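You operate a simulated robot arm through the tools that you are given. There is no shell and no other tool. Be economical: measure what you need, move in short steps, check, and stop when the job is done.

You run a simulated robot arm. Do the job below in one go: nothing can be reset, and whatever is moved stays where it is left.

TASK
Fetch the long purple-block pipe and set it on the corner wall bench. Put the long black-block pipe on the black tray. Take the long green-block pipe and put it on the low shelf under the corner wall bench. Put the long red-block pipe on the corner wall bench. Put the short yellow-block pipe on the wall bench near the doors. Take the blue block from the corner wall bench and leave it on the wall bench near the doors. Do these in any order. Set down upright: long purple-block pipe, long black-block pipe, long green-block pipe, long red-block pipe, short yellow-block pipe.

The check looks at the end state, three seconds after you hand in, the way a careful person would. Anything else that was tipped, shoved, dropped, spilled or broken makes it a failure.

THE ROBOT
A 7-joint arm with a vacuum gripper on a trunk, on a base that drives. Base frame: it is fixed to the floor where the robot stands at the start and does not move with it; the origin is under the middle of the robot, x ahead of it, y to its left, z up; the surface under the hand at the start is at about z = 860. Readings come in mm, degrees, newtons and seconds.
Its first joint turns from -149.0 to 149.0 degrees. Places, roughly: black tray (29x17x6 cm) [-2300, 2700, 200]; blue block (12x15x3 cm) [800, 2200, 900]; corner wall bench [700, 2200, 900]; long black-block pipe (13x6x8 cm) [600, 100, 200]; long green-block pipe (11x6x8 cm) [600, 300, 200]; long purple-block pipe (11x4x7 cm) [500, 100, 200]; long red-block pipe (11x5x7 cm) [500, 700, 200]; low shelf under the corner wall bench [700, 2200, 200]; short yellow-block pipe (10x4x7 cm) [500, 800, 900]; wall bench near the doors [700, -1400, 900]. Payload 1.06 kg.
Tool frame: the origin (TCP) lies in the middle of the cups' lips, and z points out of the cups. The gripper has 1 cup of 24 mm across, covering 24 by 24 mm (tool x, y); the bellows give 8 mm. With the vacuum on, a cup seals on a smooth face that it is pressed against (1 to 4 N); it does not hold porous or soft things. The pull reaches 23 N.
Orientation is told as [roll, pitch, yaw] about the base's x, y, z axes, in that order, counted from this pose: with the cups facing straight down, the tool's x points along the base's -x, its y along +y and its z along -z.

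THE INTERFACE
- The arm moves only by the tool play_rows. Its argument "motion" is one flat list of numbers, 7 for each row, row after row: the turn, a rotation vector about the base's x, y, z in degrees, then the shift along the base's x, y, z in mm, then the vacuum: 1 switches it on, 0 off. In form: [wx, wy, wz, dx, dy, dz, vacuum, wx, wy, wz, dx, dy, dz, vacuum, ...]. A call has 1 to 12 rows; each row is the pose to reach, as a shift and turn from the pose commanded when the call began. Each row takes 0.2 s and may step no farther than 50 mm and 8.6 degrees from the row before; otherwise, or with a gripper value out of range, the whole call is refused. Where a pose cannot be reached the arm comes as near as it can. A force on the tool above 40 N (or 10 N above the force at the start of the call, whichever is more), or a blocked arm, ends the call early, and 0.2 s more pass. The pull builds up within a second once a cup has sealed. Time passes only in rows, and 0.2 s behind the last, so rows that repeat a pose give it time. The reply holds the time, the measured pose of the TCP, the force on the tool along the base axes and the pull of the vacuum, in the units named above and with some noise, with the torque about the TCP (base axes, N m) and any sound that the robot's microphone picked up.
- Cameras (640 x 400 px; columns grow to the right, rows downward): "scene" is now at [26.1, 140.8, 1505]; the picture's right is [-0.39, -0.92, 0.00], its down [-0.76, 0.32, -0.57] and it looks along [0.52, -0.22, -0.83] (base axes); focal length 214 px, centre (320, 200). "wrist" rides on the gripper at [78, 19, -96] in the tool frame; the picture's right is [-0.24, 0.97, 0.00], its down [-0.71, -0.17, -0.69] and it looks along [-0.67, -0.16, 0.73] (tool axes); focal length 243 px, centre (320, 200). There is no depth. A picture from a camera that has moved, and an enlarged one, comes with that camera's place and axes in the base frame and with its lens. The place of the scene camera against the robot may be out by one fixed shift of up to 12 mm in any direction.
- camera(camera): a new picture of that camera. No time passes.
- lift_body(by): slides the trunk up (or, below 0, down) by that many mm; the arm and the scene camera ride with it, the base frame stays. It gives what a move gives, with no picture.
- base_move(legs): drives the robot by 1 to 6 legs, each [ahead, turn to the left] in mm and degrees, along the robot's own axes; the way and the turn of a leg run together, so that a leg with both is an arc; at most 1500 mm and 180 degrees a leg. The arm and the cameras ride along, it lands a little off, and it stops where it bumps. It gives what a move gives.
- turn_head(pan, tilt): turns the head with the scene camera to pan (to the left, within 155 degrees either way) and tilt (down, from -29 to 69), counted from straight ahead of the robot. It gives what a move gives.
- inspect(camera, box): a new picture of the part [left, top, right, bottom] of that camera's present view, enlarged. No time passes.
- sign_off(): hands the job in; it is judged then, once.

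Work in short steps. Places have to be worked out from the pictures, the camera data and where the tool is seen: move nearer, look again, correct. Check each grasp and each placing, and mend what went wrong. You have 186 turns and 156 pictures in all, those below and enlarged ones among them. Switch the vacuum off and draw the arm clear of the work before you hand the job in, unless the task says otherwise; then end with one line.

The tools are called as name(argument=value, ...) on one line, values as JSON. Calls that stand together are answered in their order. play_rows: Moves the arm, as the interface text tells. Its arguments: {"type":"object","properties":{"motion":{"type":"array","items":{"type":"number"}}},"required":["motion"]} The other tools are called the same way: lift_body (by) slides the trunk up or down; base_move (legs) drives the base; turn_head (pan, tilt) turns the head that bears the scene camera; camera (camera) takes a picture; inspect (camera, box) takes an enlarged picture of a part of a camera's view; sign_off () hands the job in.

At the start:

```text
time_s: 0.0
position: [642.6, 216.9, 1188.0]
orientation: [0.0, 0.0, 0.0]
force: [1.1, -0.5, 1.0]
ft_torque: [0.0, 0.0, -0.01]
pull: 0.1
trunk travel left (down, up): [-580.0, 130.0]
robot x, y, heading: [1.1, -1.2, -0.2]
head pan, tilt: [-23.0, 55.6]
```

scene: 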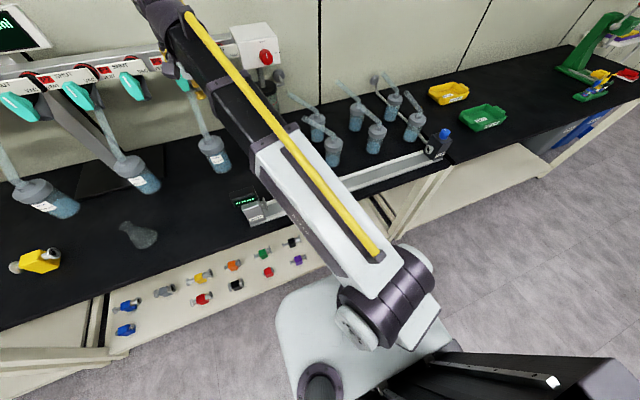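
wrist: 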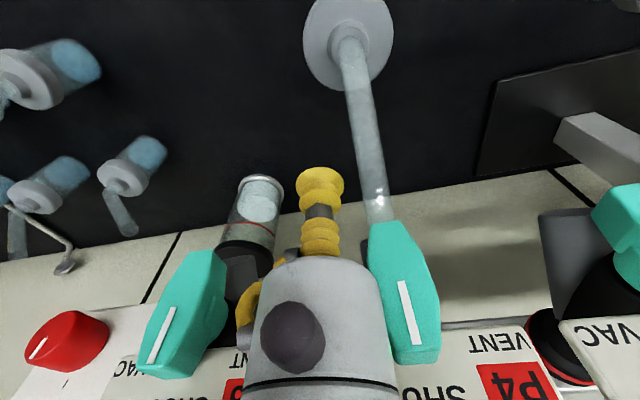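

I'll begin by enlarging the shelf and the bench area in the present view to identify the pipes.

inspect(camera="scene", box=[100, 220, 320, 340])

inspect(camera="scene", box=[0, 130, 220, 270])

```text
2.91 times, centred on (210, 280) of scene
camera zoom: at [26.1, 140.8, 1505.0], right [-0.39, -0.92, 0.0], down [-0.76, 0.32, -0.57], along [0.52, -0.22, -0.83], focal length 624 px, centre (640, -33)
```

zoom: 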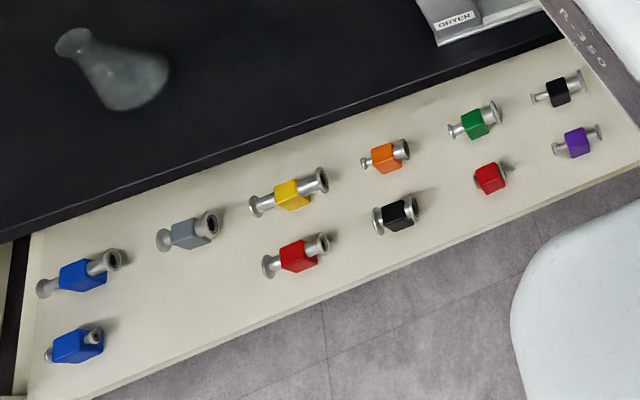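

```text
2.86 times, centred on (110, 200) of scene
camera zoom: at [26.1, 140.8, 1505.0], right [-0.39, -0.92, 0.0], down [-0.76, 0.32, -0.57], along [0.52, -0.22, -0.83], focal length 613 px, centre (920, 200)
```

zoom: 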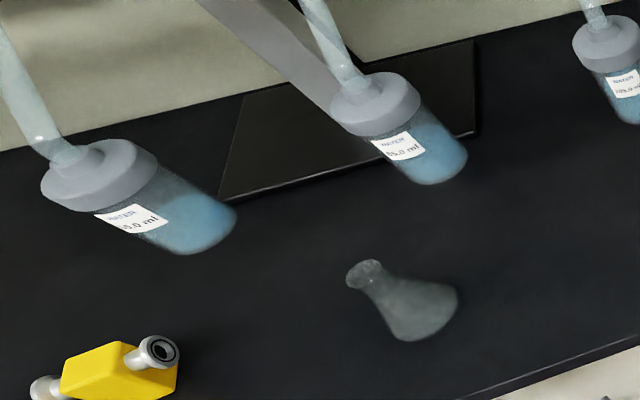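

The pipes on the low shelf lie about 100–200 mm behind the bench's front edge, so I'll have to go under it. First I look around to see where there's room.

turn_head(pan=75, tilt=30)

camera(camera="scene")

turn_head(pan=145, tilt=30)

camera(camera="scene")

turn_head(pan=-75, tilt=30)

camera(camera="scene")

turn_head(pan=-150, tilt=30)

camera(camera="scene")

turn_head(pan=30, tilt=35)

camera(camera="scene")

```text
time_s: 1.7
position: [643.0, 217.1, 1188.0]
orientation: [0.0, 0.0, -0.1]
force: [-0.9, -0.8, 0.7]
ft_torque: [0.01, -0.01, 0.02]
pull: 0.1
trunk travel left (down, up): [-580.0, 130.0]
robot x, y, heading: [0.8, 0.2, 0.1]
head pan, tilt: [75.0, 30.0]
```

```text
151 pictures are left
camera scene: at [-16.2, 256.1, 1541.7], right [0.97, -0.26, 0.0], down [-0.13, -0.48, -0.87], along [0.22, 0.84, -0.5], focal length 214 px, centre (320, 200)
```

scene: 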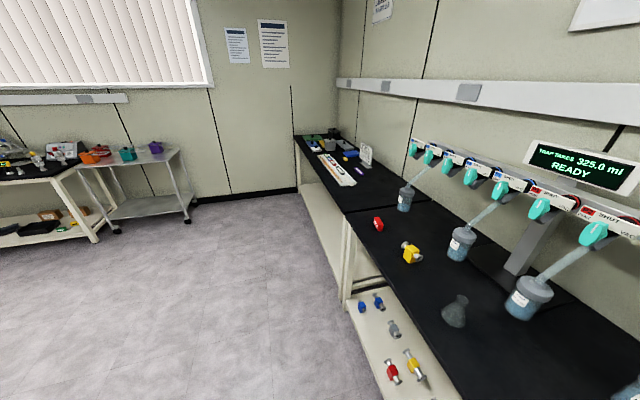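

```text
time_s: 3.1
position: [643.7, 217.4, 1188.6]
orientation: [0.0, 0.0, 0.0]
force: [0.2, -0.1, 0.3]
ft_torque: [-0.02, 0.02, -0.02]
pull: 0.0
trunk travel left (down, up): [-580.0, 130.0]
robot x, y, heading: [-1.7, -1.0, -0.1]
head pan, tilt: [145.0, 30.0]
```

```text
150 pictures are left
camera scene: at [-113.7, 220.7, 1541.7], right [0.57, 0.82, 0.0], down [0.41, -0.29, -0.87], along [-0.71, 0.5, -0.5], focal length 214 px, centre (320, 200)
```

scene: 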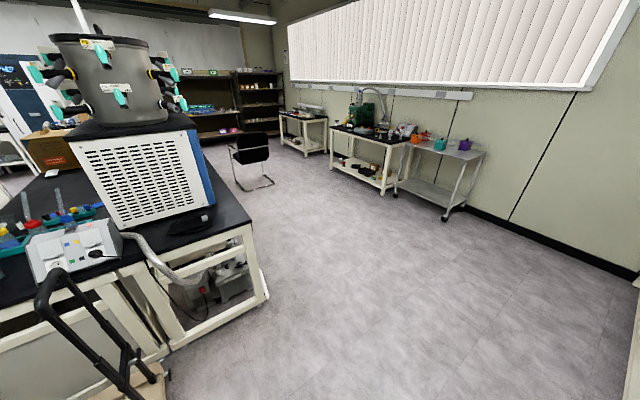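

```text
time_s: 6.3
position: [642.8, 218.1, 1187.8]
orientation: [0.1, 0.0, 0.0]
force: [-0.4, 0.3, 0.4]
ft_torque: [0.03, 0.0, 0.0]
pull: 0.0
trunk travel left (down, up): [-580.0, 130.0]
robot x, y, heading: [-1.3, 1.2, 0.1]
head pan, tilt: [-75.0, 30.0]
```

```text
149 pictures are left
camera scene: at [-16.2, 81.4, 1541.7], right [-0.97, -0.26, 0.0], down [-0.13, 0.48, -0.87], along [0.22, -0.84, -0.5], focal length 214 px, centre (320, 200)
```

scene: 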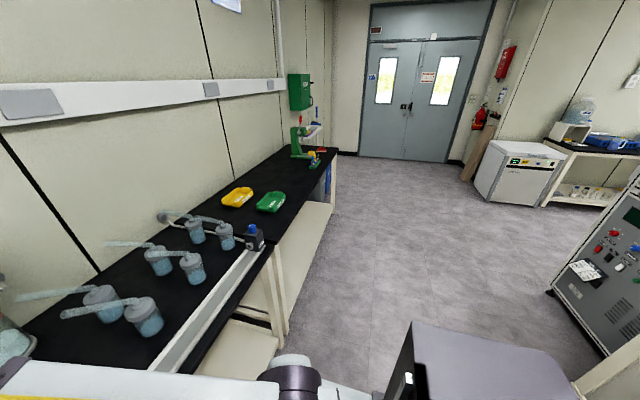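

```text
time_s: 7.8
position: [643.7, 217.6, 1188.5]
orientation: [0.0, 0.1, 0.0]
force: [0.2, -0.2, -0.3]
ft_torque: [0.01, 0.01, -0.02]
pull: 0.1
trunk travel left (down, up): [-580.0, 130.0]
robot x, y, heading: [4.6, -0.1, -0.1]
head pan, tilt: [-150.0, 30.0]
```

```text
148 pictures are left
camera scene: at [-118.0, 123.5, 1541.7], right [-0.5, 0.87, 0.0], down [0.43, 0.25, -0.87], along [-0.75, -0.43, -0.5], focal length 214 px, centre (320, 200)
```

scene: 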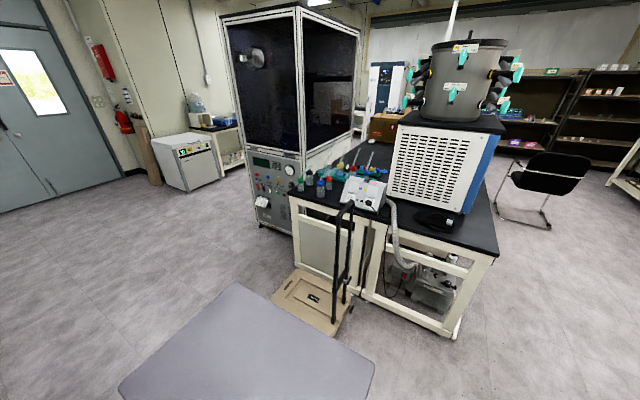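

```text
time_s: 10.5
position: [642.4, 218.2, 1188.1]
orientation: [0.1, 0.1, 0.1]
force: [0.4, -0.6, -0.3]
ft_torque: [0.04, -0.01, -0.01]
pull: 0.0
trunk travel left (down, up): [-580.0, 130.0]
robot x, y, heading: [-0.4, -2.9, 0.0]
head pan, tilt: [30.0, 35.0]
```

```text
147 pictures are left
camera scene: at [36.6, 212.7, 1533.9], right [0.5, -0.87, 0.0], down [-0.5, -0.29, -0.82], along [0.71, 0.41, -0.57], focal length 214 px, centre (320, 200)
```

scene: 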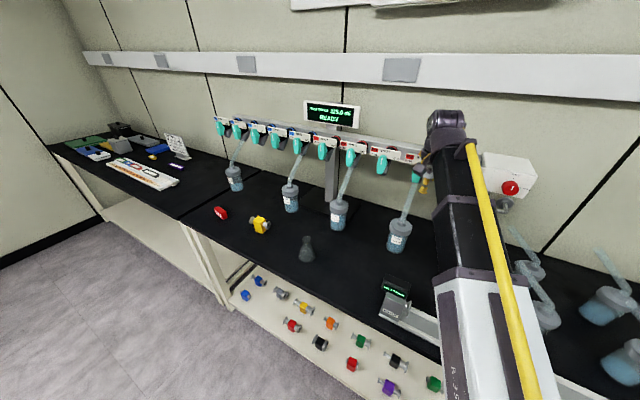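

There is floor room behind the robot. First job: the yellow pipe on the bench at about (521, 803). I back out, shift left by about 586 mm and come in again, so the hand arrives above it.

base_move(legs=[[-450, 0], [0, 90], [586, 0], [0, -90], [320, 0]])

turn_head(pan=20, tilt=50)

camera(camera="scene")

camera(camera="wrist")

```text
time_s: 25.5
position: [513.9, 795.4, 1187.8]
orientation: [0.0, 0.1, -0.5]
force: [-0.1, 0.7, -0.2]
ft_torque: [0.01, 0.01, 0.03]
pull: 0.0
trunk travel left (down, up): [-580.0, 130.0]
robot x, y, heading: [-130.8, 580.7, -0.6]
head pan, tilt: [30.0, 35.0]
```

```text
time_s: 26.3
position: [514.6, 794.8, 1188.5]
orientation: [-0.1, 0.0, -0.5]
force: [0.1, 0.4, 0.5]
ft_torque: [0.01, 0.02, 0.0]
pull: 0.1
trunk travel left (down, up): [-580.0, 130.0]
robot x, y, heading: [-134.7, 581.4, -0.4]
head pan, tilt: [20.0, 50.0]
```

```text
146 pictures are left
camera scene: at [-95.8, 777.6, 1512.3], right [0.33, -0.94, 0.0], down [-0.72, -0.26, -0.64], along [0.61, 0.22, -0.77], focal length 214 px, centre (320, 200)
```

scene: 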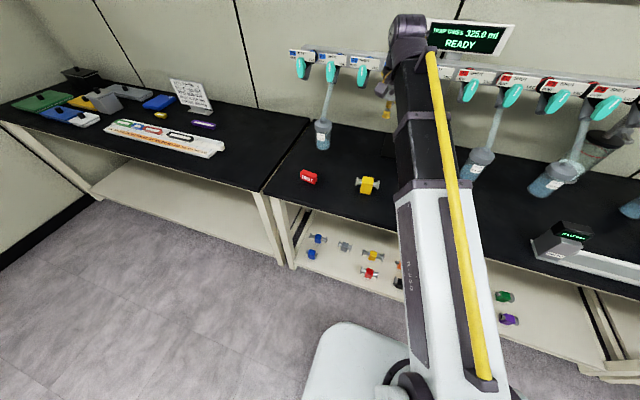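

```text
145 pictures are left
camera wrist: at [435.8, 813.5, 1284.7], right [0.24, 0.97, 0.0], down [0.71, -0.18, 0.69], along [0.66, -0.17, -0.73], focal length 243 px, centre (320, 200)
```

wrist: 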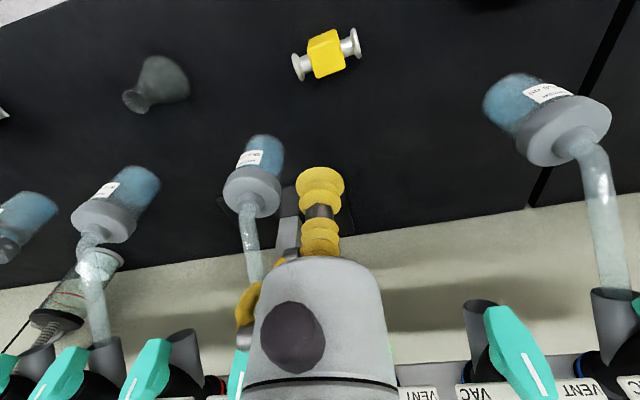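

The yellow pipe is nearly beneath the cup (about (511, 801)). I enlarge it to see the block's top face.

inspect(camera="wrist", box=[270, 10, 390, 90])

inspect(camera="scene", box=[340, 160, 400, 210])

inspect(camera="scene", box=[280, 220, 540, 350])

```text
5.00 times, centred on (330, 50) of wrist
camera zoom: at [435.8, 813.5, 1284.7], right [0.24, 0.97, 0.0], down [0.71, -0.18, 0.69], along [0.66, -0.17, -0.73], focal length 1213 px, centre (270, 950)
```

zoom: 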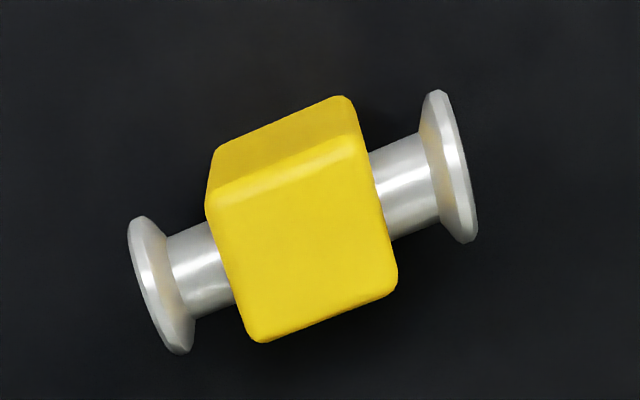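

```text
8.00 times, centred on (370, 185) of scene
camera zoom: at [-95.8, 777.6, 1512.3], right [0.33, -0.94, 0.0], down [-0.72, -0.26, -0.64], along [0.61, 0.22, -0.77], focal length 1716 px, centre (-80, 320)
```

zoom: 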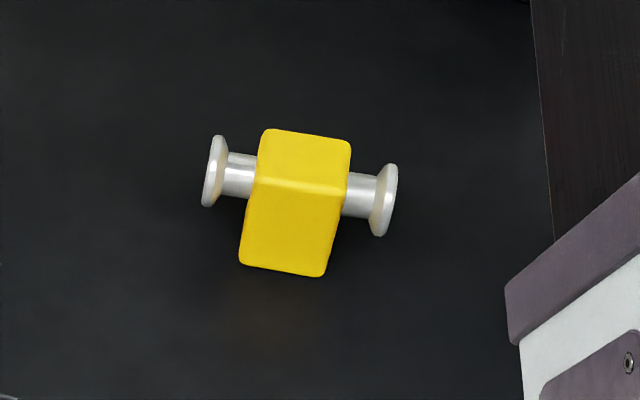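

```text
2.46 times, centred on (410, 285) of scene
camera zoom: at [-95.8, 777.6, 1512.3], right [0.33, -0.94, 0.0], down [-0.72, -0.26, -0.64], along [0.61, 0.22, -0.77], focal length 528 px, centre (98, -9)
```

zoom: 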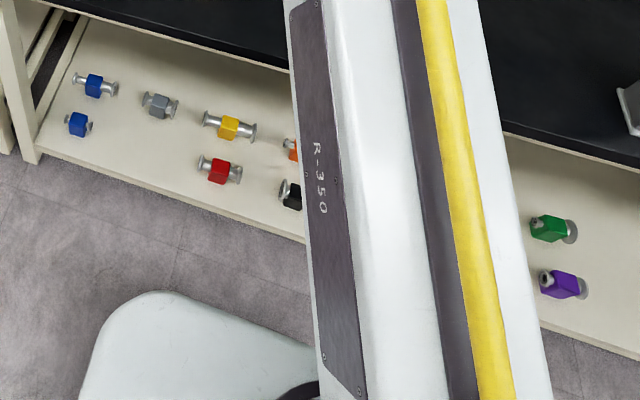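

The block has a flat top about 41 mm wide, centred at about (516, 802), with the top at z ≈ 930. I descend to z ≈ 960 and look again.

play_rows(motion=[0, 0, 0, 1, 3, -46, 0, 0, 0, 0, 2, 6, -92, 0, 0, 0, 0, 2, 7, -138, 0, 0, 0, 0, 2, 7, -184, 0, 0, 0, 0, 2, 7, -225, 0])

camera(camera="wrist")

```text
time_s: 27.5
position: [516.1, 800.4, 964.2]
orientation: [-0.1, 0.0, -0.5]
force: [-0.1, 0.2, 0.3]
ft_torque: [-0.01, -0.02, -0.01]
pull: 0.0
trunk travel left (down, up): [-580.0, 130.0]
robot x, y, heading: [-129.4, 581.5, -0.4]
head pan, tilt: [20.0, 50.0]
```

```text
141 pictures are left
camera wrist: at [437.6, 819.7, 1060.2], right [0.24, 0.97, 0.0], down [0.71, -0.18, 0.69], along [0.66, -0.17, -0.73], focal length 243 px, centre (320, 200)
```

wrist: 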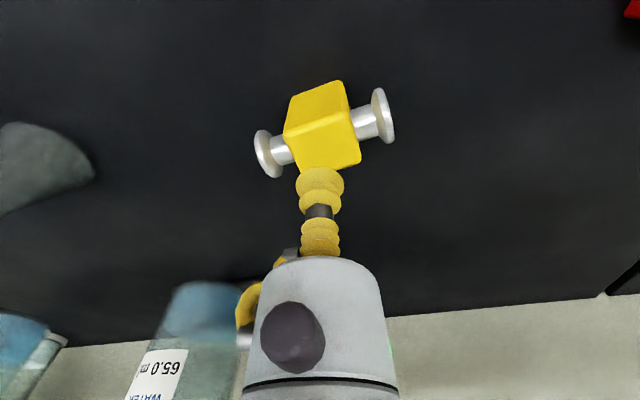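

The cup is lined up with the top face's centre. I press down gently with the vacuum on.

play_rows(motion=[0, 0, 0, 0, 1, -20, 1, 0, 0, 0, 0, 1, -28, 1, 0, 0, 0, 0, 1, -33, 1, 0, 0, 0, 0, 1, -37, 1, 0, 0, 0, 0, 1, -37, 1, 0, 0, 0, 0, 1, -37, 1])

```text
time_s: 28.9
position: [516.5, 802.3, 926.2]
orientation: [0.0, 0.0, -0.4]
force: [0.1, -0.2, 0.0]
ft_torque: [-0.02, 0.03, 0.0]
pull: 22.8
trunk travel left (down, up): [-580.0, 130.0]
robot x, y, heading: [-129.5, 581.7, -0.7]
head pan, tilt: [20.0, 50.0]
```

Pull is 22.8 N, so it has sealed. I lift it straight up and check.

play_rows(motion=[0, 0, 0, 0, 0, 20, 1, 0, 0, 0, 0, 0, 60, 1, 0, 0, 0, 0, 0, 105, 1, 0, 0, 0, 0, 0, 150, 1, 0, 0, 0, 0, 0, 200, 1, 0, 0, 0, 0, 0, 250, 1])

camera(camera="wrist")

turn_head(pan=-60, tilt=35)

camera(camera="scene")

```text
time_s: 30.3
position: [515.7, 803.4, 1177.4]
orientation: [0.0, 0.0, -0.5]
force: [-0.4, 0.0, -2.1]
ft_torque: [0.02, 0.02, -0.04]
pull: 22.9
trunk travel left (down, up): [-580.0, 130.0]
robot x, y, heading: [-129.9, 582.9, -0.7]
head pan, tilt: [20.0, 50.0]
```

```text
140 pictures are left
camera wrist: at [437.9, 821.4, 1273.2], right [0.24, 0.97, 0.0], down [0.71, -0.18, 0.68], along [0.66, -0.17, -0.73], focal length 243 px, centre (320, 200)
```

wrist: 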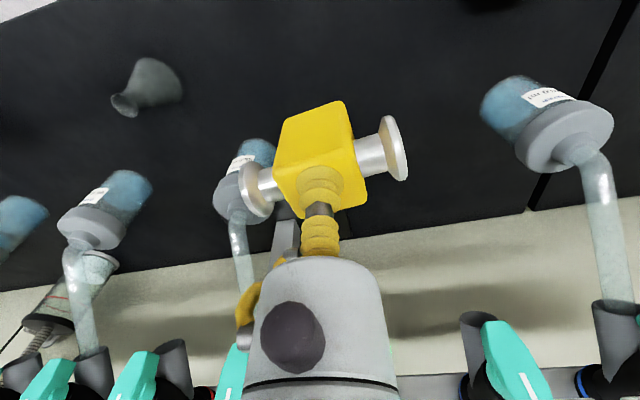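

```text
time_s: 31.8
position: [517.2, 800.9, 1175.5]
orientation: [0.1, 0.1, -0.4]
force: [0.4, -0.7, -2.0]
ft_torque: [0.01, 0.0, -0.02]
pull: 23.1
trunk travel left (down, up): [-580.0, 130.0]
robot x, y, heading: [-127.9, 586.8, -0.4]
head pan, tilt: [-60.0, 35.0]
```

```text
139 pictures are left
camera scene: at [-124.8, 675.3, 1533.9], right [-0.87, -0.49, 0.0], down [-0.28, 0.5, -0.82], along [0.4, -0.71, -0.57], focal length 214 px, centre (320, 200)
```

scene: 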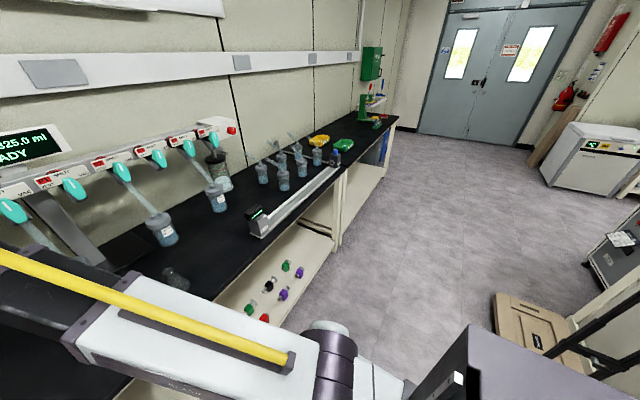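

Yellow is held (about 2 N of weight). Now I drive to the free part of the doors bench at about y = -1300, keeping x ≈ -340 to pass clear of the cart.

base_move(legs=[[-210, 0], [0, -90], [1050, 0], [1050, 0], [0, 90]])

turn_head(pan=0, tilt=40)

camera(camera="scene")

```text
time_s: 51.1
position: [270.3, -1301.0, 1176.1]
orientation: [0.0, -0.2, -1.2]
force: [-0.2, 0.5, -2.2]
ft_torque: [0.01, 0.02, 0.0]
pull: 23.0
trunk travel left (down, up): [-580.0, 130.0]
robot x, y, heading: [-380.2, -1509.2, -1.4]
head pan, tilt: [-60.0, 35.0]
```

```text
time_s: 52.4
position: [270.7, -1300.9, 1176.8]
orientation: [0.0, 0.0, -1.3]
force: [0.0, -0.1, -2.5]
ft_torque: [0.0, 0.03, 0.03]
pull: 22.8
trunk travel left (down, up): [-580.0, 130.0]
robot x, y, heading: [-377.0, -1510.5, -1.2]
head pan, tilt: [0.0, 40.0]
```

```text
138 pictures are left
camera scene: at [-330.2, -1342.8, 1526.4], right [-0.02, -1.0, 0.0], down [-0.64, 0.02, -0.77], along [0.77, -0.02, -0.64], focal length 214 px, centre (320, 200)
```

scene: 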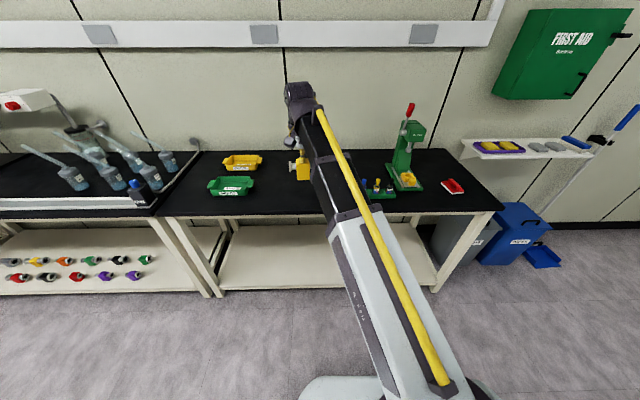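

Bench edge is at x ≈ 380 and the area at (525, -1305) looks empty. I drive in 255 mm and check with the wrist camera.

base_move(legs=[[255, 0]])

camera(camera="wrist")

camera(camera="scene")

```text
time_s: 54.3
position: [525.5, -1306.3, 1176.6]
orientation: [-0.1, -0.1, -1.2]
force: [0.0, -0.9, -2.3]
ft_torque: [0.0, 0.02, -0.01]
pull: 22.7
trunk travel left (down, up): [-580.0, 130.0]
robot x, y, heading: [-122.7, -1512.5, -1.2]
head pan, tilt: [0.0, 40.0]
```

```text
137 pictures are left
camera wrist: at [447.6, -1286.3, 1272.7], right [0.26, 0.97, 0.0], down [0.7, -0.19, 0.68], along [0.66, -0.18, -0.73], focal length 243 px, centre (320, 200)
```

wrist: 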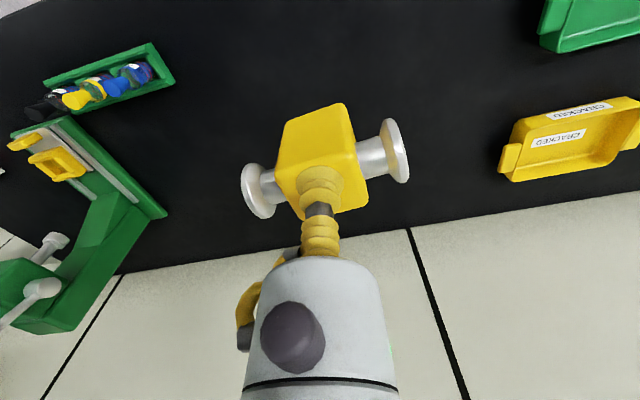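

```text
136 pictures are left
camera scene: at [-74.5, -1348.7, 1526.4], right [-0.02, -1.0, 0.0], down [-0.64, 0.01, -0.77], along [0.77, -0.02, -0.64], focal length 214 px, centre (320, 200)
```

scene: 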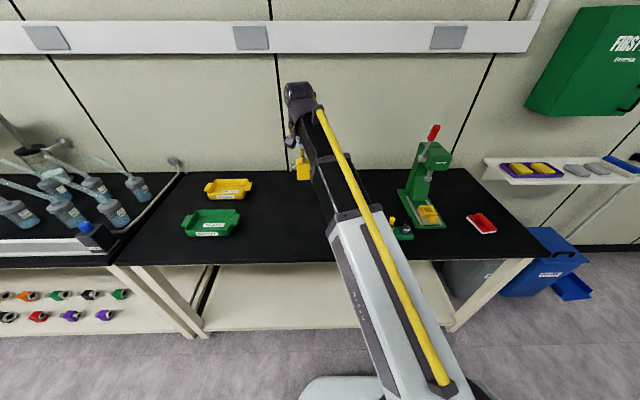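

The space below is empty. I lower to just above the expected contact height (926 on the other bench).

play_rows(motion=[0, 0, 0, 0, 0, -48, 1, 0, 0, 0, 0, 0, -96, 1, 0, 0, 0, 0, 0, -144, 1, 0, 0, 0, 0, 0, -190, 1, 0, 0, 0, 0, 0, -225, 1, 0, 0, 0, 0, 0, -240, 1])

camera(camera="scene")

```text
time_s: 55.7
position: [525.5, -1307.2, 934.2]
orientation: [0.0, 0.0, -1.3]
force: [1.1, -0.5, -3.1]
ft_torque: [0.02, 0.0, -0.02]
pull: 22.8
trunk travel left (down, up): [-580.0, 130.0]
robot x, y, heading: [-124.9, -1516.7, -1.3]
head pan, tilt: [0.0, 40.0]
```

```text
135 pictures are left
camera scene: at [-74.5, -1348.7, 1526.4], right [-0.02, -1.0, 0.0], down [-0.64, 0.01, -0.77], along [0.77, -0.02, -0.64], focal length 214 px, centre (320, 200)
```

scene: 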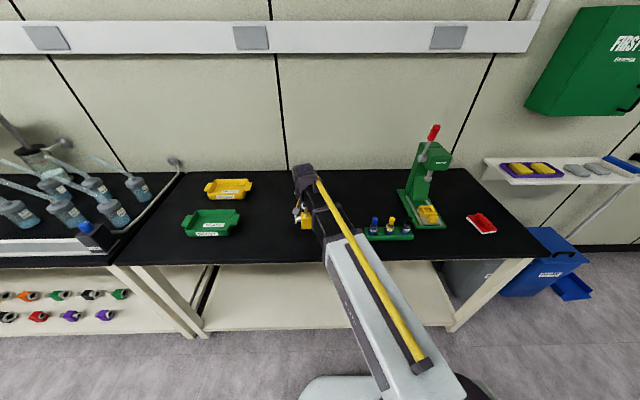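

Still hanging at z = 934. I lower in small steps until the force shows contact.

play_rows(motion=[0, 0, 0, 0, 0, -3, 1, 0, 0, 0, 0, 0, -6, 1, 0, 0, 0, 0, 0, -8, 1])

```text
time_s: 56.5
position: [526.4, -1307.4, 926.8]
orientation: [0.0, 0.0, -1.2]
force: [0.1, 0.5, -2.1]
ft_torque: [0.0, 0.0, -0.01]
pull: 22.7
trunk travel left (down, up): [-580.0, 130.0]
robot x, y, heading: [-124.8, -1518.9, -1.4]
head pan, tilt: [0.0, 40.0]
```

play_rows(motion=[0, 0, 0, 0, 0, -2, 1, 0, 0, 0, 0, 0, -3, 1, 0, 0, 0, 0, 0, -4, 1])

```text
time_s: 57.3
position: [526.1, -1306.3, 923.5]
orientation: [-0.1, -0.1, -1.3]
force: [-0.2, 1.1, 8.1]
ft_torque: [0.01, 0.0, -0.04]
pull: 22.8
trunk travel left (down, up): [-580.0, 130.0]
robot x, y, heading: [-123.5, -1519.1, -1.1]
head pan, tilt: [0.0, 40.0]
```

Contact at 923.5 (8 N). I ease off slightly, release the vacuum, and rise slowly.

play_rows(motion=[0, 0, 0, 0, 0, 1, 0, 0, 0, 0, 0, 0, 2, 0, 0, 0, 0, 0, 0, 2, 0, 0, 0, 0, 0, 0, 2, 0, 0, 0, 0, 0, 0, 5, 0, 0, 0, 0, 0, 0, 10, 0, 0, 0, 0, 0, 0, 25, 0, 0, 0, 0, 0, 0, 65, 0, 0, 0, 0, 0, 0, 110, 0, 0, 0, 0, 0, 0, 155, 0, 0, 0, 0, 0, 0, 205, 0, 0, 0, 0, 0, 0, 250, 0])

camera(camera="wrist")

```text
time_s: 59.9
position: [526.0, -1306.9, 1175.1]
orientation: [0.1, 0.0, -1.3]
force: [0.0, -0.6, 0.6]
ft_torque: [0.02, -0.02, 0.0]
pull: 0.1
trunk travel left (down, up): [-580.0, 130.0]
robot x, y, heading: [-123.1, -1516.6, -0.9]
head pan, tilt: [0.0, 40.0]
```

```text
134 pictures are left
camera wrist: at [448.4, -1287.3, 1272.3], right [0.26, 0.97, 0.0], down [0.7, -0.19, 0.68], along [0.66, -0.18, -0.73], focal length 243 px, centre (320, 200)
```

wrist: 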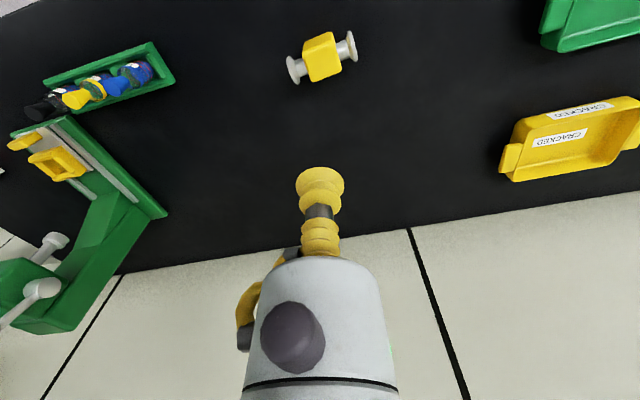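

Yellow stands upright on the doors bench. Next I back out and drive to in front of the purple/black end of the low shelf (y ≈ -125), and then lower the trunk.

base_move(legs=[[-275, 0], [0, 91], [1390, 0], [0, -90]])

lift_body(by=-580)

turn_head(pan=20, tilt=40)

camera(camera="scene")

camera(camera="wrist")

```text
time_s: 76.0
position: [274.0, 90.1, 1176.2]
orientation: [0.0, 0.0, -0.4]
force: [0.1, 0.7, -0.1]
ft_torque: [-0.05, -0.03, -0.02]
pull: 0.0
trunk travel left (down, up): [-580.0, 130.0]
robot x, y, heading: [-372.7, -130.1, -0.4]
head pan, tilt: [0.0, 40.0]
```

```text
refused: -580 is not a number from -400 to 400
```

```text
time_s: 76.8
position: [273.6, 90.5, 1173.7]
orientation: [-0.1, 0.0, -0.4]
force: [-0.6, -0.6, 0.1]
ft_torque: [-0.01, -0.02, 0.01]
pull: 0.1
trunk travel left (down, up): [-580.0, 130.0]
robot x, y, heading: [-370.9, -128.4, -0.3]
head pan, tilt: [20.0, 40.0]
```

```text
133 pictures are left
camera scene: at [-332.1, 68.8, 1526.4], right [0.33, -0.94, 0.0], down [-0.61, -0.22, -0.77], along [0.72, 0.26, -0.64], focal length 214 px, centre (320, 200)
```

scene: 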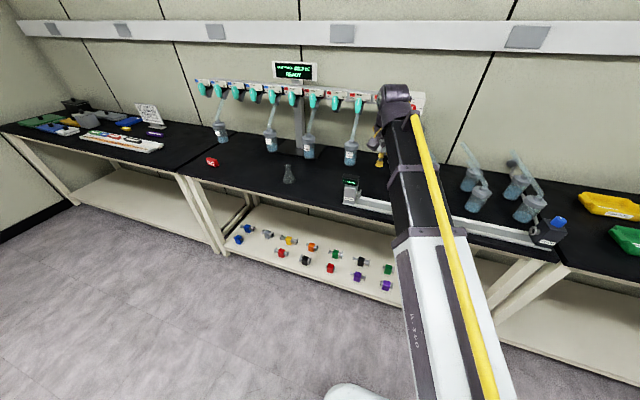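

```text
132 pictures are left
camera wrist: at [194.6, 109.9, 1271.8], right [0.24, 0.97, 0.0], down [0.71, -0.18, 0.69], along [0.66, -0.17, -0.73], focal length 243 px, centre (320, 200)
```

wrist: 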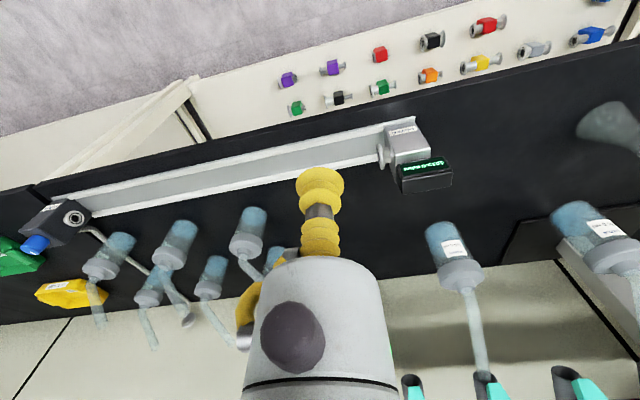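

Clear layout: the long purple is the second from the right in the front row, at about (457, 91). I lower the trunk in two steps with the hand in front of the bench edge.

lift_body(by=-300)

camera(camera="scene")

lift_body(by=-280)

camera(camera="scene")

camera(camera="wrist")

```text
time_s: 79.8
position: [274.3, 91.6, 875.1]
orientation: [-0.1, -0.1, -0.4]
force: [-0.8, 0.4, -0.2]
ft_torque: [-0.02, 0.01, -0.01]
pull: 0.0
trunk travel left (down, up): [-280.0, 430.0]
robot x, y, heading: [-373.0, -132.7, -0.6]
head pan, tilt: [20.0, 40.0]
```

```text
131 pictures are left
camera scene: at [-332.2, 68.9, 1226.4], right [0.34, -0.94, 0.0], down [-0.61, -0.22, -0.77], along [0.72, 0.26, -0.64], focal length 214 px, centre (320, 200)
```

scene: 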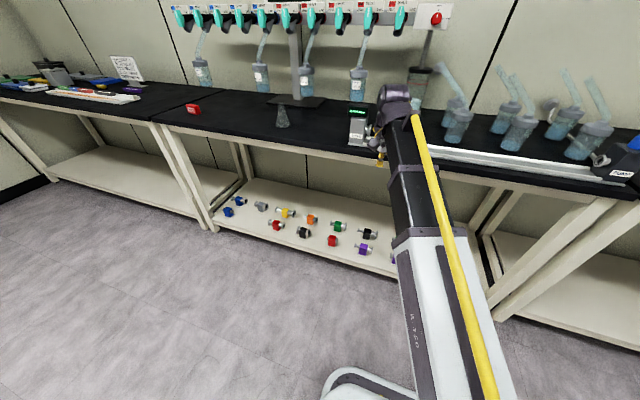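

```text
time_s: 82.6
position: [274.6, 90.6, 594.3]
orientation: [-0.1, -0.1, -0.5]
force: [0.6, 0.9, 0.6]
ft_torque: [-0.01, 0.03, 0.01]
pull: 0.1
trunk travel left (down, up): [0.0, 710.0]
robot x, y, heading: [-369.0, -126.5, -0.4]
head pan, tilt: [20.0, 40.0]
```

```text
130 pictures are left
camera scene: at [-332.2, 68.9, 946.4], right [0.34, -0.94, 0.0], down [-0.61, -0.22, -0.77], along [0.72, 0.26, -0.64], focal length 214 px, centre (320, 200)
```

scene: 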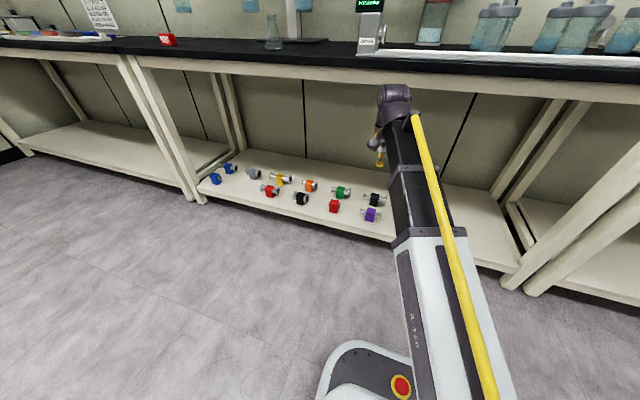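

```text
129 pictures are left
camera wrist: at [194.6, 109.8, 691.9], right [0.24, 0.97, 0.0], down [0.71, -0.18, 0.69], along [0.66, -0.17, -0.73], focal length 243 px, centre (320, 200)
```

wrist: 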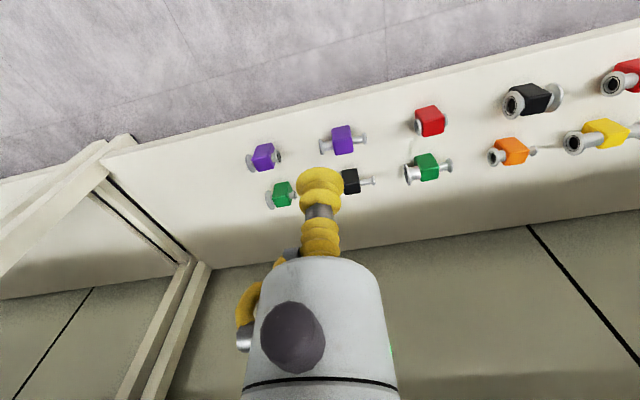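

Bench underside is at about z = 800. I lower the hand to z ≈ 400 in front of the bench first, then drive in 185 mm beneath it.

play_rows(motion=[0, 0, 0, 0, 0, -48, 0, 0, 0, 0, 0, 0, -96, 0, 0, 0, 0, 0, 0, -144, 0, 0, 0, 0, 0, 0, -190, 0])

camera(camera="scene")

```text
time_s: 83.6
position: [275.5, 89.9, 405.1]
orientation: [0.0, -0.1, -0.3]
force: [0.4, 0.4, -0.8]
ft_torque: [-0.05, -0.01, -0.02]
pull: 0.0
trunk travel left (down, up): [0.0, 710.0]
robot x, y, heading: [-374.1, -125.5, -0.5]
head pan, tilt: [20.0, 40.0]
```

```text
128 pictures are left
camera scene: at [-332.2, 68.9, 946.4], right [0.34, -0.94, 0.0], down [-0.61, -0.22, -0.77], along [0.72, 0.26, -0.64], focal length 214 px, centre (320, 200)
```

scene: 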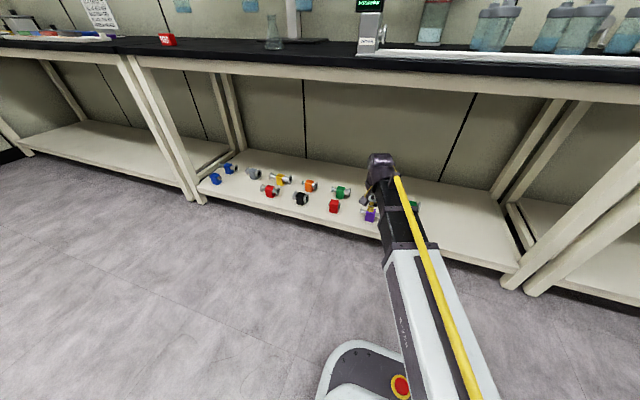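

base_move(legs=[[185, 0]])

camera(camera="wrist")

camera(camera="scene")

```text
time_s: 85.1
position: [460.5, 87.3, 405.3]
orientation: [0.0, 0.0, -0.5]
force: [-0.2, -0.2, 0.4]
ft_torque: [0.02, 0.02, 0.02]
pull: 0.0
trunk travel left (down, up): [0.0, 710.0]
robot x, y, heading: [-189.8, -128.2, -0.5]
head pan, tilt: [20.0, 40.0]
```

```text
127 pictures are left
camera wrist: at [381.8, 106.8, 502.3], right [0.24, 0.97, 0.0], down [0.71, -0.18, 0.69], along [0.66, -0.17, -0.73], focal length 243 px, centre (320, 200)
```

wrist: 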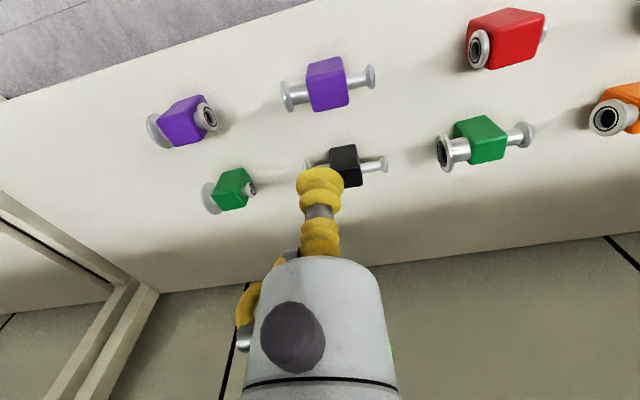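

```text
126 pictures are left
camera scene: at [-146.3, 67.4, 946.4], right [0.33, -0.94, 0.0], down [-0.61, -0.21, -0.77], along [0.72, 0.26, -0.64], focal length 214 px, centre (320, 200)
```

scene: 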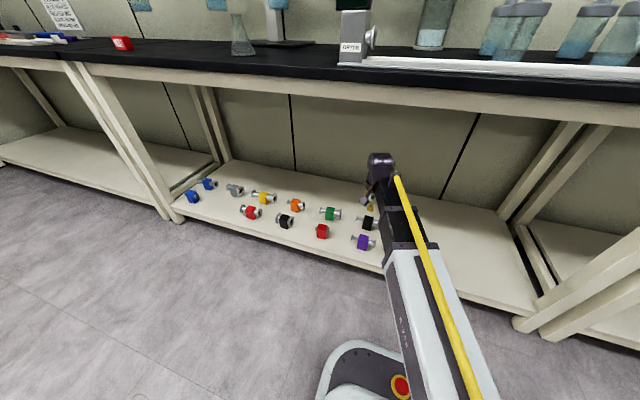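

The long purple sits close below the cup. I enlarge for its top face.

inspect(camera="wrist", box=[260, 40, 400, 130])

```text
4.44 times, centred on (330, 85) of wrist
camera zoom: at [381.8, 106.8, 502.3], right [0.24, 0.97, 0.0], down [0.71, -0.18, 0.69], along [0.66, -0.17, -0.73], focal length 1078 px, centre (276, 711)
```

zoom: 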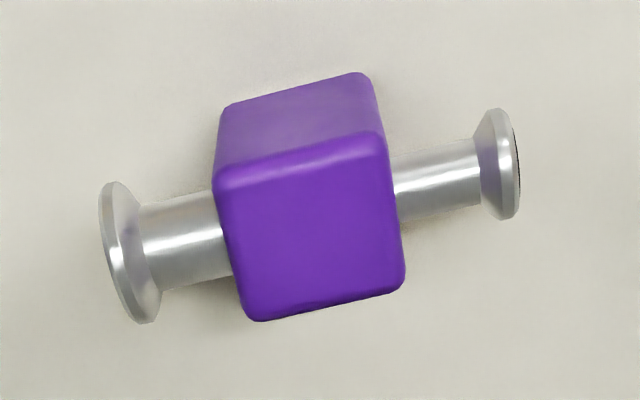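

Top-face centre estimated at (471, 92), z ≈ 240. I lower to z ≈ 290 above that and look again.

play_rows(motion=[0, 0, 0, 5, 3, -40, 0, 0, 0, 0, 10, 5, -80, 0, 0, 0, 0, 10, 5, -115, 0])

camera(camera="wrist")

```text
time_s: 85.9
position: [469.5, 92.8, 288.9]
orientation: [0.0, 0.0, -0.5]
force: [0.0, 0.0, -0.2]
ft_torque: [0.01, 0.06, 0.0]
pull: 0.2
trunk travel left (down, up): [0.0, 710.0]
robot x, y, heading: [-188.1, -131.1, -0.4]
head pan, tilt: [20.0, 40.0]
```

```text
124 pictures are left
camera wrist: at [391.3, 111.7, 386.4], right [0.24, 0.97, 0.0], down [0.71, -0.18, 0.69], along [0.66, -0.17, -0.73], focal length 243 px, centre (320, 200)
```

wrist: 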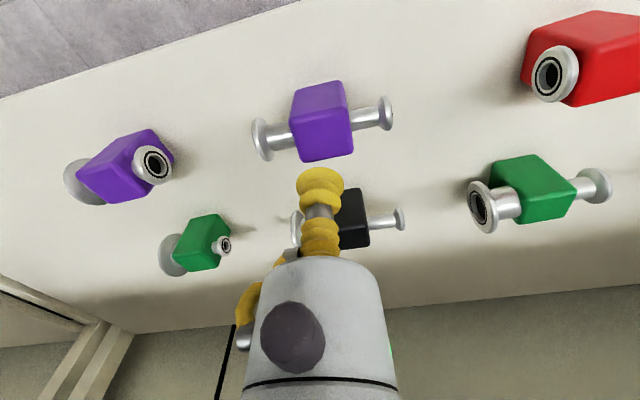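

Consistent: top at z ≈ 238. I press down with the vacuum on.

play_rows(motion=[0, 0, 0, 0, 2, -30, 1, 0, 0, 0, 0, 2, -44, 1, 0, 0, 0, 0, 2, -49, 1, 0, 0, 0, 0, 2, -52, 1, 0, 0, 0, 0, 2, -55, 1, 0, 0, 0, 0, 2, -55, 1, 0, 0, 0, 0, 2, -55, 1])

```text
time_s: 87.5
position: [469.3, 95.6, 234.6]
orientation: [0.1, 0.0, -0.5]
force: [-0.8, -0.3, -0.5]
ft_torque: [0.01, -0.04, 0.01]
pull: 0.1
trunk travel left (down, up): [0.0, 710.0]
robot x, y, heading: [-188.9, -127.3, -0.6]
head pan, tilt: [20.0, 40.0]
```

No contact yet; I go down a few mm more in small steps.

play_rows(motion=[0, 0, 0, 0, 0, -2, 1, 0, 0, 0, 0, 0, -4, 1, 0, 0, 0, 0, 0, -6, 1, 0, 0, 0, 0, 0, -6, 1])

camera(camera="wrist")

```text
time_s: 88.5
position: [470.3, 96.1, 230.3]
orientation: [0.1, 0.0, -0.5]
force: [0.0, -0.3, 0.1]
ft_torque: [-0.01, -0.02, 0.01]
pull: 0.0
trunk travel left (down, up): [0.0, 710.0]
robot x, y, heading: [-192.1, -132.7, -0.5]
head pan, tilt: [20.0, 40.0]
```

```text
123 pictures are left
camera wrist: at [391.8, 113.7, 326.1], right [0.24, 0.97, 0.0], down [0.71, -0.18, 0.69], along [0.66, -0.17, -0.73], focal length 243 px, centre (320, 200)
```

wrist: 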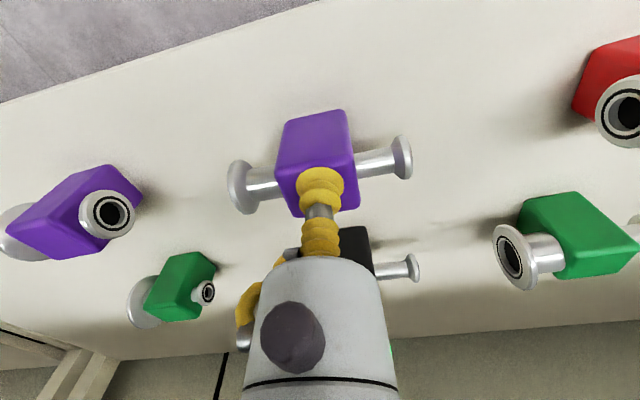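

play_rows(motion=[0, 0, 0, 0, -1, -2, 1, 0, 0, 0, 0, -1, -4, 1, 0, 0, 0, 0, -1, -5, 1, 0, 0, 0, 0, -1, -6, 1, 0, 0, 0, 0, -1, -6, 1])

```text
time_s: 89.7
position: [470.0, 94.4, 224.1]
orientation: [0.0, 0.0, -0.5]
force: [-3.1, 1.5, 10.2]
ft_torque: [0.01, -0.05, 0.0]
pull: 23.7
trunk travel left (down, up): [0.0, 710.0]
robot x, y, heading: [-189.8, -130.1, -0.3]
head pan, tilt: [20.0, 40.0]
```

Sealed (23.7 N). I lift to z ≈ 400.

play_rows(motion=[0, 0, 0, 0, 0, 3, 1, 0, 0, 0, 0, 0, 15, 1, 0, 0, 0, 0, 0, 50, 1, 0, 0, 0, 0, 0, 95, 1, 0, 0, 0, 0, 0, 140, 1, 0, 0, 0, 0, 0, 180, 1])

camera(camera="wrist")

```text
time_s: 91.1
position: [470.2, 95.5, 403.8]
orientation: [-0.1, -0.1, -0.6]
force: [0.4, 0.0, -2.8]
ft_torque: [-0.01, -0.01, -0.02]
pull: 23.3
trunk travel left (down, up): [0.0, 710.0]
robot x, y, heading: [-186.3, -127.9, -0.6]
head pan, tilt: [20.0, 40.0]
```

```text
122 pictures are left
camera wrist: at [391.1, 113.5, 500.7], right [0.24, 0.97, 0.0], down [0.71, -0.18, 0.68], along [0.66, -0.17, -0.73], focal length 243 px, centre (320, 200)
```

wrist: 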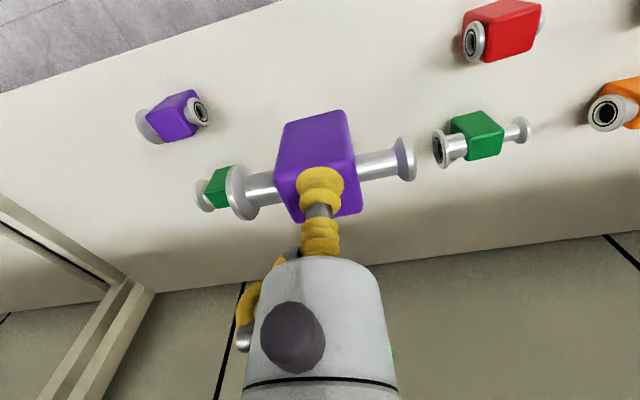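

Purple is held. I back out from under the bench, raise the trunk fully, and drive to the corner bench.

base_move(legs=[[-200, 0]])

lift_body(by=400)

lift_body(by=310)

base_move(legs=[[0, 90.5], [1240, 0], [0, -90]])

camera(camera="scene")

camera(camera="wrist")

```text
time_s: 92.7
position: [271.8, 95.0, 403.7]
orientation: [-0.1, 0.0, -0.6]
force: [0.3, 0.2, -2.4]
ft_torque: [0.02, 0.02, 0.03]
pull: 22.7
trunk travel left (down, up): [0.0, 710.0]
robot x, y, heading: [-382.6, -131.0, -0.3]
head pan, tilt: [20.0, 40.0]
```

```text
time_s: 96.6
position: [271.8, 95.5, 802.8]
orientation: [0.0, 0.0, -0.5]
force: [0.1, 0.2, -2.6]
ft_torque: [0.04, 0.04, -0.02]
pull: 23.2
trunk travel left (down, up): [-400.0, 310.0]
robot x, y, heading: [-385.9, -127.5, -0.5]
head pan, tilt: [20.0, 40.0]
```

```text
time_s: 99.6
position: [272.2, 96.0, 1112.6]
orientation: [0.0, 0.0, -0.5]
force: [-0.5, -0.1, -2.4]
ft_torque: [0.0, 0.01, 0.01]
pull: 23.1
trunk travel left (down, up): [-710.0, 0.0]
robot x, y, heading: [-386.2, -125.0, -0.6]
head pan, tilt: [20.0, 40.0]
```

```text
time_s: 113.5
position: [281.7, 1327.0, 1114.1]
orientation: [-0.1, 0.0, -0.6]
force: [0.2, -0.5, -2.5]
ft_torque: [0.04, 0.0, 0.01]
pull: 22.7
trunk travel left (down, up): [-710.0, 0.0]
robot x, y, heading: [-372.0, 1106.9, -0.7]
head pan, tilt: [20.0, 40.0]
```

```text
121 pictures are left
camera scene: at [-335.0, 1303.1, 1656.4], right [0.33, -0.94, 0.0], down [-0.61, -0.21, -0.77], along [0.72, 0.25, -0.64], focal length 214 px, centre (320, 200)
```

scene: 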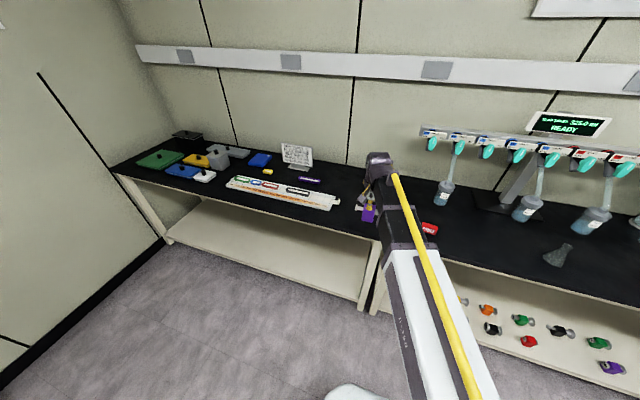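

```text
120 pictures are left
camera wrist: at [202.6, 1347.6, 1210.4], right [0.25, 0.97, 0.0], down [0.71, -0.18, 0.68], along [0.66, -0.17, -0.73], focal length 243 px, centre (320, 200)
```

wrist: 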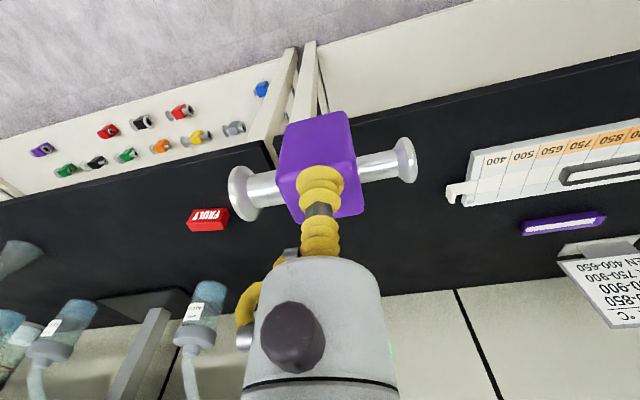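

The bench between the seam (y ≈ 1215) and the white ruler (y ≈ 1505) is empty. I drive in 310 mm to put purple at about (590, 1325).

base_move(legs=[[310, 0]])

play_rows(motion=[0, 0, 0, 0, 0, -45, 1, 0, 0, 0, 0, 0, -90, 1, 0, 0, 0, 0, 0, -130, 1])

camera(camera="scene")

camera(camera="wrist")

```text
time_s: 115.6
position: [592.5, 1325.8, 1113.2]
orientation: [0.0, -0.1, -0.5]
force: [0.0, 0.2, -1.5]
ft_torque: [0.01, 0.0, 0.0]
pull: 22.7
trunk travel left (down, up): [-710.0, 0.0]
robot x, y, heading: [-65.9, 1102.2, -0.6]
head pan, tilt: [20.0, 40.0]
```

```text
time_s: 116.4
position: [592.3, 1326.4, 982.8]
orientation: [0.0, 0.0, -0.6]
force: [-0.5, -0.2, 0.1]
ft_torque: [0.0, -0.02, 0.03]
pull: 0.0
trunk travel left (down, up): [-710.0, 0.0]
robot x, y, heading: [-65.2, 1102.8, -0.6]
head pan, tilt: [20.0, 40.0]
```

```text
119 pictures are left
camera scene: at [-24.0, 1299.9, 1656.5], right [0.33, -0.94, 0.0], down [-0.61, -0.21, -0.77], along [0.72, 0.25, -0.64], focal length 214 px, centre (320, 200)
```

scene: 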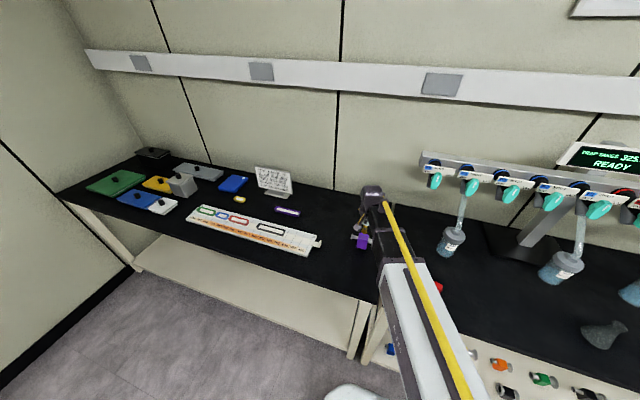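

```text
118 pictures are left
camera wrist: at [513.7, 1345.6, 1080.4], right [0.25, 0.97, 0.0], down [0.71, -0.18, 0.69], along [0.66, -0.17, -0.73], focal length 243 px, centre (320, 200)
```

wrist: 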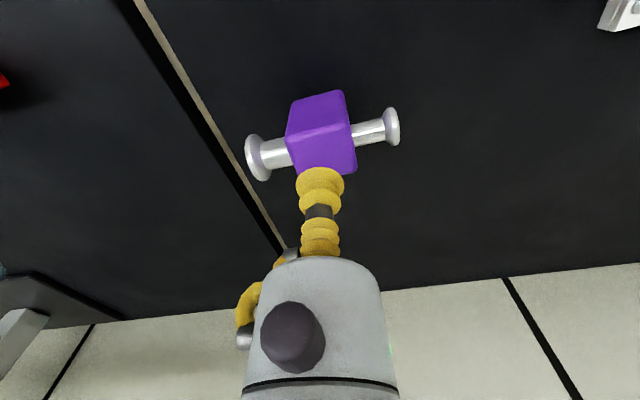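

The pull has dropped to 0: purple came off about 35 mm above the bench. It looks upright below the cup; I enlarge to check before anything else.

inspect(camera="wrist", box=[220, 60, 420, 190])

inspect(camera="scene", box=[330, 210, 400, 270])

```text
3.08 times, centred on (320, 125) of wrist
camera zoom: at [513.7, 1345.6, 1080.4], right [0.25, 0.97, 0.0], down [0.71, -0.18, 0.69], along [0.66, -0.17, -0.73], focal length 746 px, centre (320, 431)
```

zoom: 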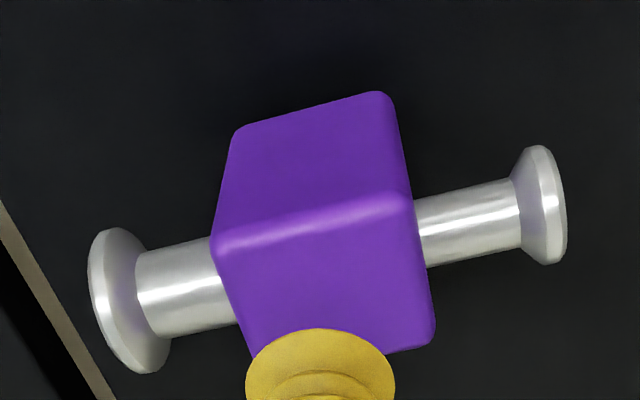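

```text
6.67 times, centred on (365, 240) of scene
camera zoom: at [-24.0, 1299.9, 1656.5], right [0.33, -0.94, 0.0], down [-0.61, -0.21, -0.77], along [0.72, 0.25, -0.64], focal length 1430 px, centre (20, -67)
```

zoom: 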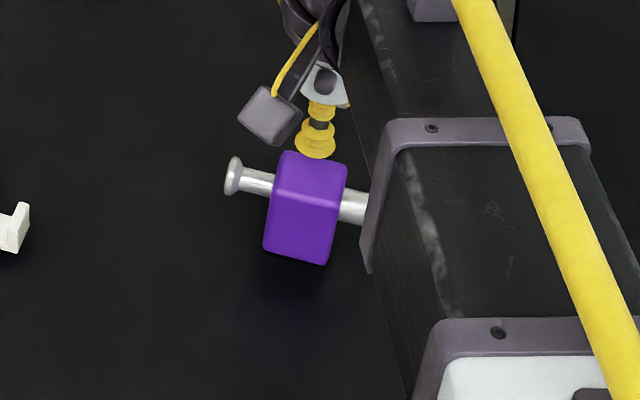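

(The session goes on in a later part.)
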